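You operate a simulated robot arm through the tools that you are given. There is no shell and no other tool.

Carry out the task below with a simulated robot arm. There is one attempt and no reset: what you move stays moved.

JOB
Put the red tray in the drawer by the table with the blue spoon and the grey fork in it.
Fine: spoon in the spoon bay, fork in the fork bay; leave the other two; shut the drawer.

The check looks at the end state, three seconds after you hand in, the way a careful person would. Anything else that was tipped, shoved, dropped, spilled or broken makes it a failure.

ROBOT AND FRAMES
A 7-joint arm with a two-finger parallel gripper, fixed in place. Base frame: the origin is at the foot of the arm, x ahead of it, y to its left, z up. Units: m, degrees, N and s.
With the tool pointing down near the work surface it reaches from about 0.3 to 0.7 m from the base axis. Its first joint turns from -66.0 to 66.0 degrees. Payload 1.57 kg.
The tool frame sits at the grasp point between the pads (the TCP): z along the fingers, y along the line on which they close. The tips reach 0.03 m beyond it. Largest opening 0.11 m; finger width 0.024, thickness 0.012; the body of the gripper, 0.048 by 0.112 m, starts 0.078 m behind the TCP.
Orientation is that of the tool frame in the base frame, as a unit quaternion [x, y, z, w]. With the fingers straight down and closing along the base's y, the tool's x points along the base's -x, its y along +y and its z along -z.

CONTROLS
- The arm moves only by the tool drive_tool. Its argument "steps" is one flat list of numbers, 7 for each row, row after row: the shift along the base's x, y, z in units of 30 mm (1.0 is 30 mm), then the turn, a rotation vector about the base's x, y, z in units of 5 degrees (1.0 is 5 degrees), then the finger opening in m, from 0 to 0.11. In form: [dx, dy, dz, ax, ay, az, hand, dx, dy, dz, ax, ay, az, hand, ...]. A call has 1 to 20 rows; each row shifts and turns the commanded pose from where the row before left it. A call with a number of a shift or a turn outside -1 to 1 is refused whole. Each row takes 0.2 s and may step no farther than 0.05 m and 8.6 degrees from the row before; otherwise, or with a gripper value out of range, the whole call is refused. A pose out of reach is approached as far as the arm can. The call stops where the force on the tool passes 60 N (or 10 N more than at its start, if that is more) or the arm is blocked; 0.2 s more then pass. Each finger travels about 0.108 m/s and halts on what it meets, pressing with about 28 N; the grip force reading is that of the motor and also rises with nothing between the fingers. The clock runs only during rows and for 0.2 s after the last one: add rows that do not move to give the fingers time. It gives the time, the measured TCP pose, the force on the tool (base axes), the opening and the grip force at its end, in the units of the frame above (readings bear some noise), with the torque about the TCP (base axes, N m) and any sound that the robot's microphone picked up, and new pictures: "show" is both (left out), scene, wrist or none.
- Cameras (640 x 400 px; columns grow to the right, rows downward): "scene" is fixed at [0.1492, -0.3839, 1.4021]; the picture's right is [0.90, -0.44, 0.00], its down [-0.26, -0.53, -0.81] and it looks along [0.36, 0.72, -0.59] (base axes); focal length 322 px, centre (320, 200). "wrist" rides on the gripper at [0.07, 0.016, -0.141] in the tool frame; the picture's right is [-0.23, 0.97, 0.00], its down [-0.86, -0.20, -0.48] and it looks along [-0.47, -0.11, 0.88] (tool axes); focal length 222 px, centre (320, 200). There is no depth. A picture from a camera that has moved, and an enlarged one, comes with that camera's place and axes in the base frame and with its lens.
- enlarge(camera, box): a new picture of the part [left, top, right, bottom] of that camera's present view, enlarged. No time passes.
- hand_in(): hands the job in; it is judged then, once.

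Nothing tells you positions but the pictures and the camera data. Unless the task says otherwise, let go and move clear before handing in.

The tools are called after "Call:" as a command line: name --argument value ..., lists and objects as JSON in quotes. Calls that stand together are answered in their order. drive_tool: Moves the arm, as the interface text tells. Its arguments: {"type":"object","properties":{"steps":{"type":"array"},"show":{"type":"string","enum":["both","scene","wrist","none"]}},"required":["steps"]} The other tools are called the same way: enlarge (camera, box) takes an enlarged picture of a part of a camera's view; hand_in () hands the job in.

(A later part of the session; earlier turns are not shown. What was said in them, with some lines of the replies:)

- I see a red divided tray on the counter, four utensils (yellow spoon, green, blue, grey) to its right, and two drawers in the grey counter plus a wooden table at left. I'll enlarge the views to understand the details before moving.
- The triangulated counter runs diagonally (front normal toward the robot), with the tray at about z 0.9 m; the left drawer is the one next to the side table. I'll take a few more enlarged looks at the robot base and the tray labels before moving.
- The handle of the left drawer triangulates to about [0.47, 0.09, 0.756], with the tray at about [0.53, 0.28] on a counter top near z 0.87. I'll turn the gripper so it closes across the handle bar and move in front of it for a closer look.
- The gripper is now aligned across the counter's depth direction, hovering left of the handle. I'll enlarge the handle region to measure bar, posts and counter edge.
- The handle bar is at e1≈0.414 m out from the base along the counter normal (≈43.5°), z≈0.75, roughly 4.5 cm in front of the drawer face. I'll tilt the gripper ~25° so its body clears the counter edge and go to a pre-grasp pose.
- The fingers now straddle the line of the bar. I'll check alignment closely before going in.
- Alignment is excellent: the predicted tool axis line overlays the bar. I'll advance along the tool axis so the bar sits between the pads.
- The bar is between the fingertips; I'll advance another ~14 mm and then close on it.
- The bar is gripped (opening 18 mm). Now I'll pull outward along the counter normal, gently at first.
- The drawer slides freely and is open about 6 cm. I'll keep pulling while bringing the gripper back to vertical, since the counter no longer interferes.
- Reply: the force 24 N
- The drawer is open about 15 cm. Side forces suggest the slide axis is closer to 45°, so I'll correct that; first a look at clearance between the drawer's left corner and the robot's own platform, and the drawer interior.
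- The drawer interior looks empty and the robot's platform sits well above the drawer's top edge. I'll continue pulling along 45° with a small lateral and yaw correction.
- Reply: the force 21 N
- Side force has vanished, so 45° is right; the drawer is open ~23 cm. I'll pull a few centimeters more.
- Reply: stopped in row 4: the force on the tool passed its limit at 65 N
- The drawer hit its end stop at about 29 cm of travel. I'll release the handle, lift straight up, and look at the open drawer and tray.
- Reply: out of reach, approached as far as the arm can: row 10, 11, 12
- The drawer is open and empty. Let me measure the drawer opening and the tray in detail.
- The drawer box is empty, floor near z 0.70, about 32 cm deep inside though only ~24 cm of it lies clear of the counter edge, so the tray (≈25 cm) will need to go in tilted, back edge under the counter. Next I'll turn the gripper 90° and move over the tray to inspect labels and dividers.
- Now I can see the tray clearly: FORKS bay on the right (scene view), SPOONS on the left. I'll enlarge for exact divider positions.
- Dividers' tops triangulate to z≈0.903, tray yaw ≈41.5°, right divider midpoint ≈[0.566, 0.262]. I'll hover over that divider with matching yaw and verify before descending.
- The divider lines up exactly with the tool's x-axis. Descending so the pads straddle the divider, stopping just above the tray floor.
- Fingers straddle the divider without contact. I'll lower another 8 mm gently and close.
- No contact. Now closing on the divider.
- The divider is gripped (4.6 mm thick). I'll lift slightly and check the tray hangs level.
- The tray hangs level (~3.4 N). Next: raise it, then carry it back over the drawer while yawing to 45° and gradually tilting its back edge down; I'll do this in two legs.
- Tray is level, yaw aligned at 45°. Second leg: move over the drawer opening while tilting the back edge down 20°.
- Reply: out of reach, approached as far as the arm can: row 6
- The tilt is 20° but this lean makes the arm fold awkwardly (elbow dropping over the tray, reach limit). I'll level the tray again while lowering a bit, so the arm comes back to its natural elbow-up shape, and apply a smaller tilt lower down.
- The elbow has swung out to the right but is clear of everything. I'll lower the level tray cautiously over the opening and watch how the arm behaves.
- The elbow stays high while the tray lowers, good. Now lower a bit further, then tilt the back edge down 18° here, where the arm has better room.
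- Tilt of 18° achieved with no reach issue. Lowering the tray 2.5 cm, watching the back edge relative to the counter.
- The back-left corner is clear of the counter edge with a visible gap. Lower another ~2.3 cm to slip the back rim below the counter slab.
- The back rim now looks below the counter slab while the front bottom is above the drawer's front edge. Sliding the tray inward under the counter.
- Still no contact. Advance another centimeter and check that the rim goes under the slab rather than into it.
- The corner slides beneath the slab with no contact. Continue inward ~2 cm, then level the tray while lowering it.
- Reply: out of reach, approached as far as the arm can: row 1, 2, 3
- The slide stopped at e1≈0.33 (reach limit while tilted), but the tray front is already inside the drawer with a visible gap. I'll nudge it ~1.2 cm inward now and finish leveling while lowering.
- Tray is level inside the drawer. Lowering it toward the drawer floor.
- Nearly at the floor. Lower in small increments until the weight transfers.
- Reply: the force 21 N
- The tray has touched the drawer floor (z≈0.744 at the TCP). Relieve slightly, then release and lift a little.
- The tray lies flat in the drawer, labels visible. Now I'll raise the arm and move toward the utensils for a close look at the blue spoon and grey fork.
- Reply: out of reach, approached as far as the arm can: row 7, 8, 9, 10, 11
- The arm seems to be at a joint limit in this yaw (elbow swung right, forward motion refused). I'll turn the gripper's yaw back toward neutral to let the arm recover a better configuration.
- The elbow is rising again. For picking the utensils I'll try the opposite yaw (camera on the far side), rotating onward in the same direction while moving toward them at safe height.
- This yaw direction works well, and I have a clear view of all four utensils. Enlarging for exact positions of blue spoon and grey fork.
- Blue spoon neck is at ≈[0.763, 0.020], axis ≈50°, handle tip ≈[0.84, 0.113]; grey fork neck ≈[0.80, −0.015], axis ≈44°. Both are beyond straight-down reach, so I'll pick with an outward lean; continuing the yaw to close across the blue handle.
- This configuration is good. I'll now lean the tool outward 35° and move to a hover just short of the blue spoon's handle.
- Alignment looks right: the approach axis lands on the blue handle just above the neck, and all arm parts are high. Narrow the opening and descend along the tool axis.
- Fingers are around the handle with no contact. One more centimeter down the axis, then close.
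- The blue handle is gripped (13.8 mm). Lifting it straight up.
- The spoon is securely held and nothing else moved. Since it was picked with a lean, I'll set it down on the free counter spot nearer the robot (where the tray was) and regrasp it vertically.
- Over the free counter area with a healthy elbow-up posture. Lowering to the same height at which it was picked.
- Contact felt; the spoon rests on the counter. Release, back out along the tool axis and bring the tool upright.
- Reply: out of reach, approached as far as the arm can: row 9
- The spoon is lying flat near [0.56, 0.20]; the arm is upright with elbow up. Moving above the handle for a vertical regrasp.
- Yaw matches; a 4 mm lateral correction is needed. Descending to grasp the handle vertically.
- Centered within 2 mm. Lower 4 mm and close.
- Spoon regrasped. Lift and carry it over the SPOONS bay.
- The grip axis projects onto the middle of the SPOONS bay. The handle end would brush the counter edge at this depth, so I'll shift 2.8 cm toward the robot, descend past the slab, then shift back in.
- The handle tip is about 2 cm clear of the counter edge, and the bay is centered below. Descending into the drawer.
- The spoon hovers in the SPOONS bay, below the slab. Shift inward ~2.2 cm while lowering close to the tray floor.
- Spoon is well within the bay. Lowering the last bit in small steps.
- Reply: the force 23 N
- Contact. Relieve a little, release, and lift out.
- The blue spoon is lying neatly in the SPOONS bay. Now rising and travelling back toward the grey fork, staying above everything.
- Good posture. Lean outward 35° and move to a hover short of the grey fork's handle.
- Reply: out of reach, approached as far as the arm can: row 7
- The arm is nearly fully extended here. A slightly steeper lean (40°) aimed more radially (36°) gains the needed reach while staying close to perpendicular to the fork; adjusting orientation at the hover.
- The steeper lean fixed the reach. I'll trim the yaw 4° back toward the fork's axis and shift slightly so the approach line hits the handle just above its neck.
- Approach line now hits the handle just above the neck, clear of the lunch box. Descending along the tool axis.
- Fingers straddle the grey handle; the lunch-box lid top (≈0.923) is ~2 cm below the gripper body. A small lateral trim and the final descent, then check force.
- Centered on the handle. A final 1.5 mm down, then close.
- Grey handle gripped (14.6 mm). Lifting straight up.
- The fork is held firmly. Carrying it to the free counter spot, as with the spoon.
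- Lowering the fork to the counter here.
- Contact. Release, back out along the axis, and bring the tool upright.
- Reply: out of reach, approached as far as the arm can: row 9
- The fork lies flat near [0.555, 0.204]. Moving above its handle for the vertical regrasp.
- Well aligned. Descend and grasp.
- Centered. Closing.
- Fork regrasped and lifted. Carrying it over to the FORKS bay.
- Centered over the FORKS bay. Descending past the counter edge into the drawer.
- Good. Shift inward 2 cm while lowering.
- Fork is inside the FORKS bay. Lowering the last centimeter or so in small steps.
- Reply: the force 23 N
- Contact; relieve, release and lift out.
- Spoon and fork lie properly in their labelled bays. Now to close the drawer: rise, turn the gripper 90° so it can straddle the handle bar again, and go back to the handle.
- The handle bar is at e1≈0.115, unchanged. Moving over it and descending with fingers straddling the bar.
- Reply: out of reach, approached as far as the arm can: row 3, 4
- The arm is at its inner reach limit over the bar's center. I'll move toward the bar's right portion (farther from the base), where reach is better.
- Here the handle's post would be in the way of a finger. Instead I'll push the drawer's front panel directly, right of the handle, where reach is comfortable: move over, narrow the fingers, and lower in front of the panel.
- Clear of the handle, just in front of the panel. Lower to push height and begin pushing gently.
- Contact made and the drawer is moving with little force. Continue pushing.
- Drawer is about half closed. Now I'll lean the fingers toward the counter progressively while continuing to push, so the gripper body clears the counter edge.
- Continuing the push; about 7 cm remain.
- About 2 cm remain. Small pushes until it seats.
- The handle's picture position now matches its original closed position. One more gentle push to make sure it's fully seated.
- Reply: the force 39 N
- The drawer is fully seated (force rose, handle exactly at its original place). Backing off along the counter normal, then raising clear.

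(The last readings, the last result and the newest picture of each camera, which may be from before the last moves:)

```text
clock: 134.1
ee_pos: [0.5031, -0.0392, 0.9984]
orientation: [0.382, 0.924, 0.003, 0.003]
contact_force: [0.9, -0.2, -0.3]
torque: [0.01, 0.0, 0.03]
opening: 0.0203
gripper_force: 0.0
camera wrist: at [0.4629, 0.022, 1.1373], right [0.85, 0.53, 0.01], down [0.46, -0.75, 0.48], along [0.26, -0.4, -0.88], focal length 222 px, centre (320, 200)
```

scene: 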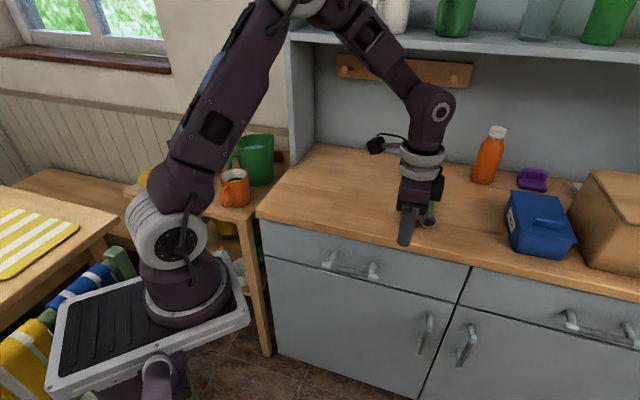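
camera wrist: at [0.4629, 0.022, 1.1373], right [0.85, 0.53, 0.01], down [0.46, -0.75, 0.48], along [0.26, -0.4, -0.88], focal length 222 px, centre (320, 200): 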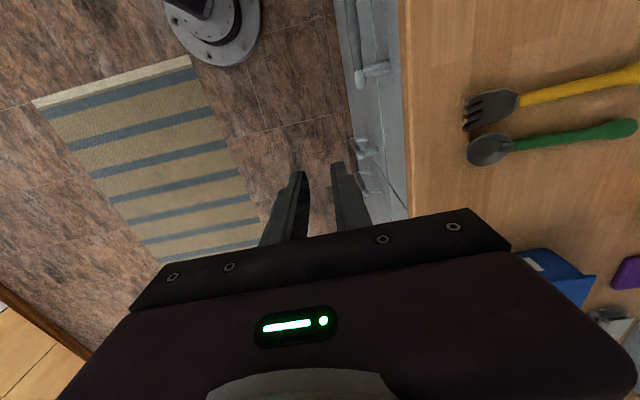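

Clear of the drawer. Moving to the starting area and checking the whole scene.

Call:
drive_tool --steps '[-0.4, 0.4, 0.5, 0, 0, 0.9, 0.04, -0.4, 0.4, 0.5, 0, 0, 0.9, 0.06, -0.4, 0.4, 0.5, 0, 0, 0.9, 0.08, -0.4, 0.4, 0.5, 0, 0, 0.9, 0.1, -0.4, 0.4, 0.5, 0, 0, 0.9, 0.1, -0.4, 0.4, 0.5, 0, 0, 0.9, 0.1, -0.4, 0.4, 0.5, 0, 0, 0.9, 0.1, 0, 0, 0, 0, 0, 0, 0.1, 0, 0, 0, 0, 0, 0, 0.1]'

Call:
enlarge --camera "scene" --box '[240, 200, 480, 350]'

Call:
enlarge --camera "scene" --box '[380, 110, 640, 280]'

Call:
enlarge --camera "scene" --box '[0, 100, 320, 300]'

```text
clock: 136.1
ee_pos: [0.4167, 0.0442, 1.1011]
orientation: [0.116, 0.993, 0.003, 0.002]
contact_force: [0.0, 0.2, 0.0]
torque: [0.04, 0.01, 0.01]
opening: 0.1
gripper_force: 0.1
camera wrist: at [0.3508, 0.0763, 1.241], right [0.45, 0.9, 0.01], down [0.78, -0.39, 0.48], along [0.43, -0.21, -0.88], focal length 222 px, centre (320, 200)
```

scene: 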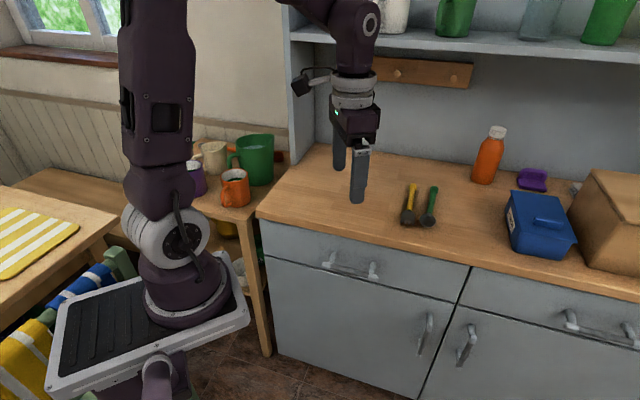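
wrist: 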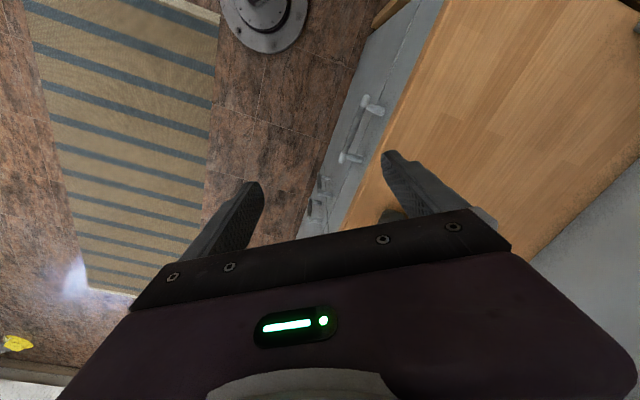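

```text
2.67 times, centred on (360, 275) of scene
camera zoom: at [0.1492, -0.3839, 1.4021], right [0.9, -0.44, 0.0], down [-0.26, -0.53, -0.81], along [0.36, 0.72, -0.59], focal length 859 px, centre (213, 0)
```

zoom: 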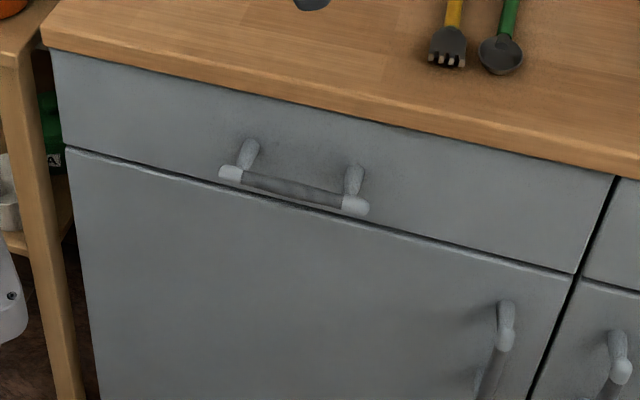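

```text
2.35 times, centred on (510, 195) of scene
camera zoom: at [0.1492, -0.3839, 1.4021], right [0.9, -0.44, 0.0], down [-0.26, -0.53, -0.81], along [0.36, 0.72, -0.59], focal length 758 px, centre (-127, 212)
```

zoom: 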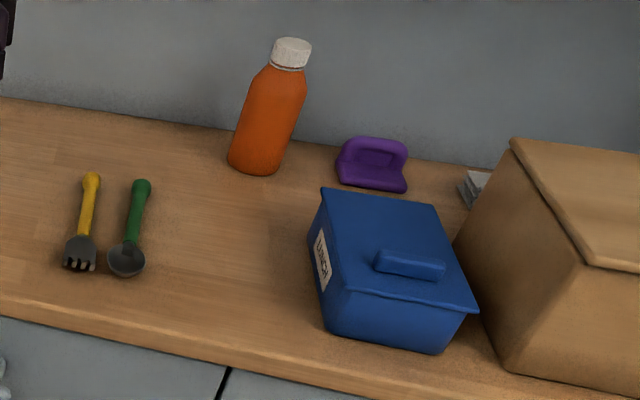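

```text
2.00 times, centred on (160, 200) of scene
camera zoom: at [0.1492, -0.3839, 1.4021], right [0.9, -0.44, 0.0], down [-0.26, -0.53, -0.81], along [0.36, 0.72, -0.59], focal length 644 px, centre (640, 200)
```

zoom: 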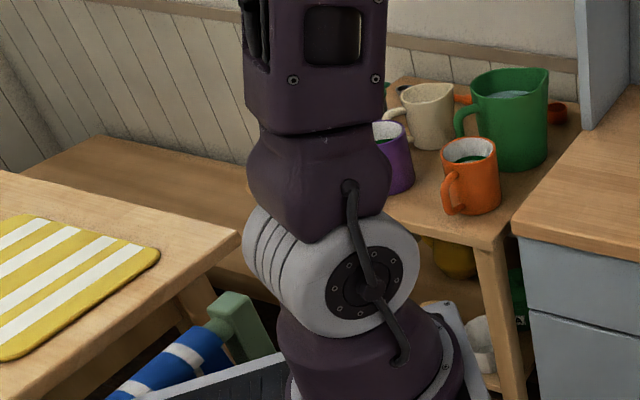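

The drawer is shut flush with its handle back at the original position. The yellow fork, green spoon, lunch box, bottle and mugs all look undisturbed, and the gripper is empty and clear. Handing in.

Call:
hand_in

```text
The job is handed in.
```

The red tray is in the left drawer, the one by the side table. The blue spoon is in its SPOONS bay and the grey fork in its FORKS bay, and the drawer is shut. I handed the job in, but no verdict came back.

- **Drawer:** the handle shows at the same spot in the scene picture as before I opened it. The last push met firm resistance, so I take it to be fully closed.
- **Tray contents:** my last look inside was during closing, with the drawer about half shut. Both utensils were lying flat in their bays then. I closed it slowly, but I have not seen them since.
- **Left alone:** the yellow fork, green spoon, lunch box, bottle and mugs look unmoved in the final pictures.
- **Set-down:** both utensils were beyond the arm's straight-down reach. I set each one down on the bare counter where the tray had stood, then picked it up again to place it.
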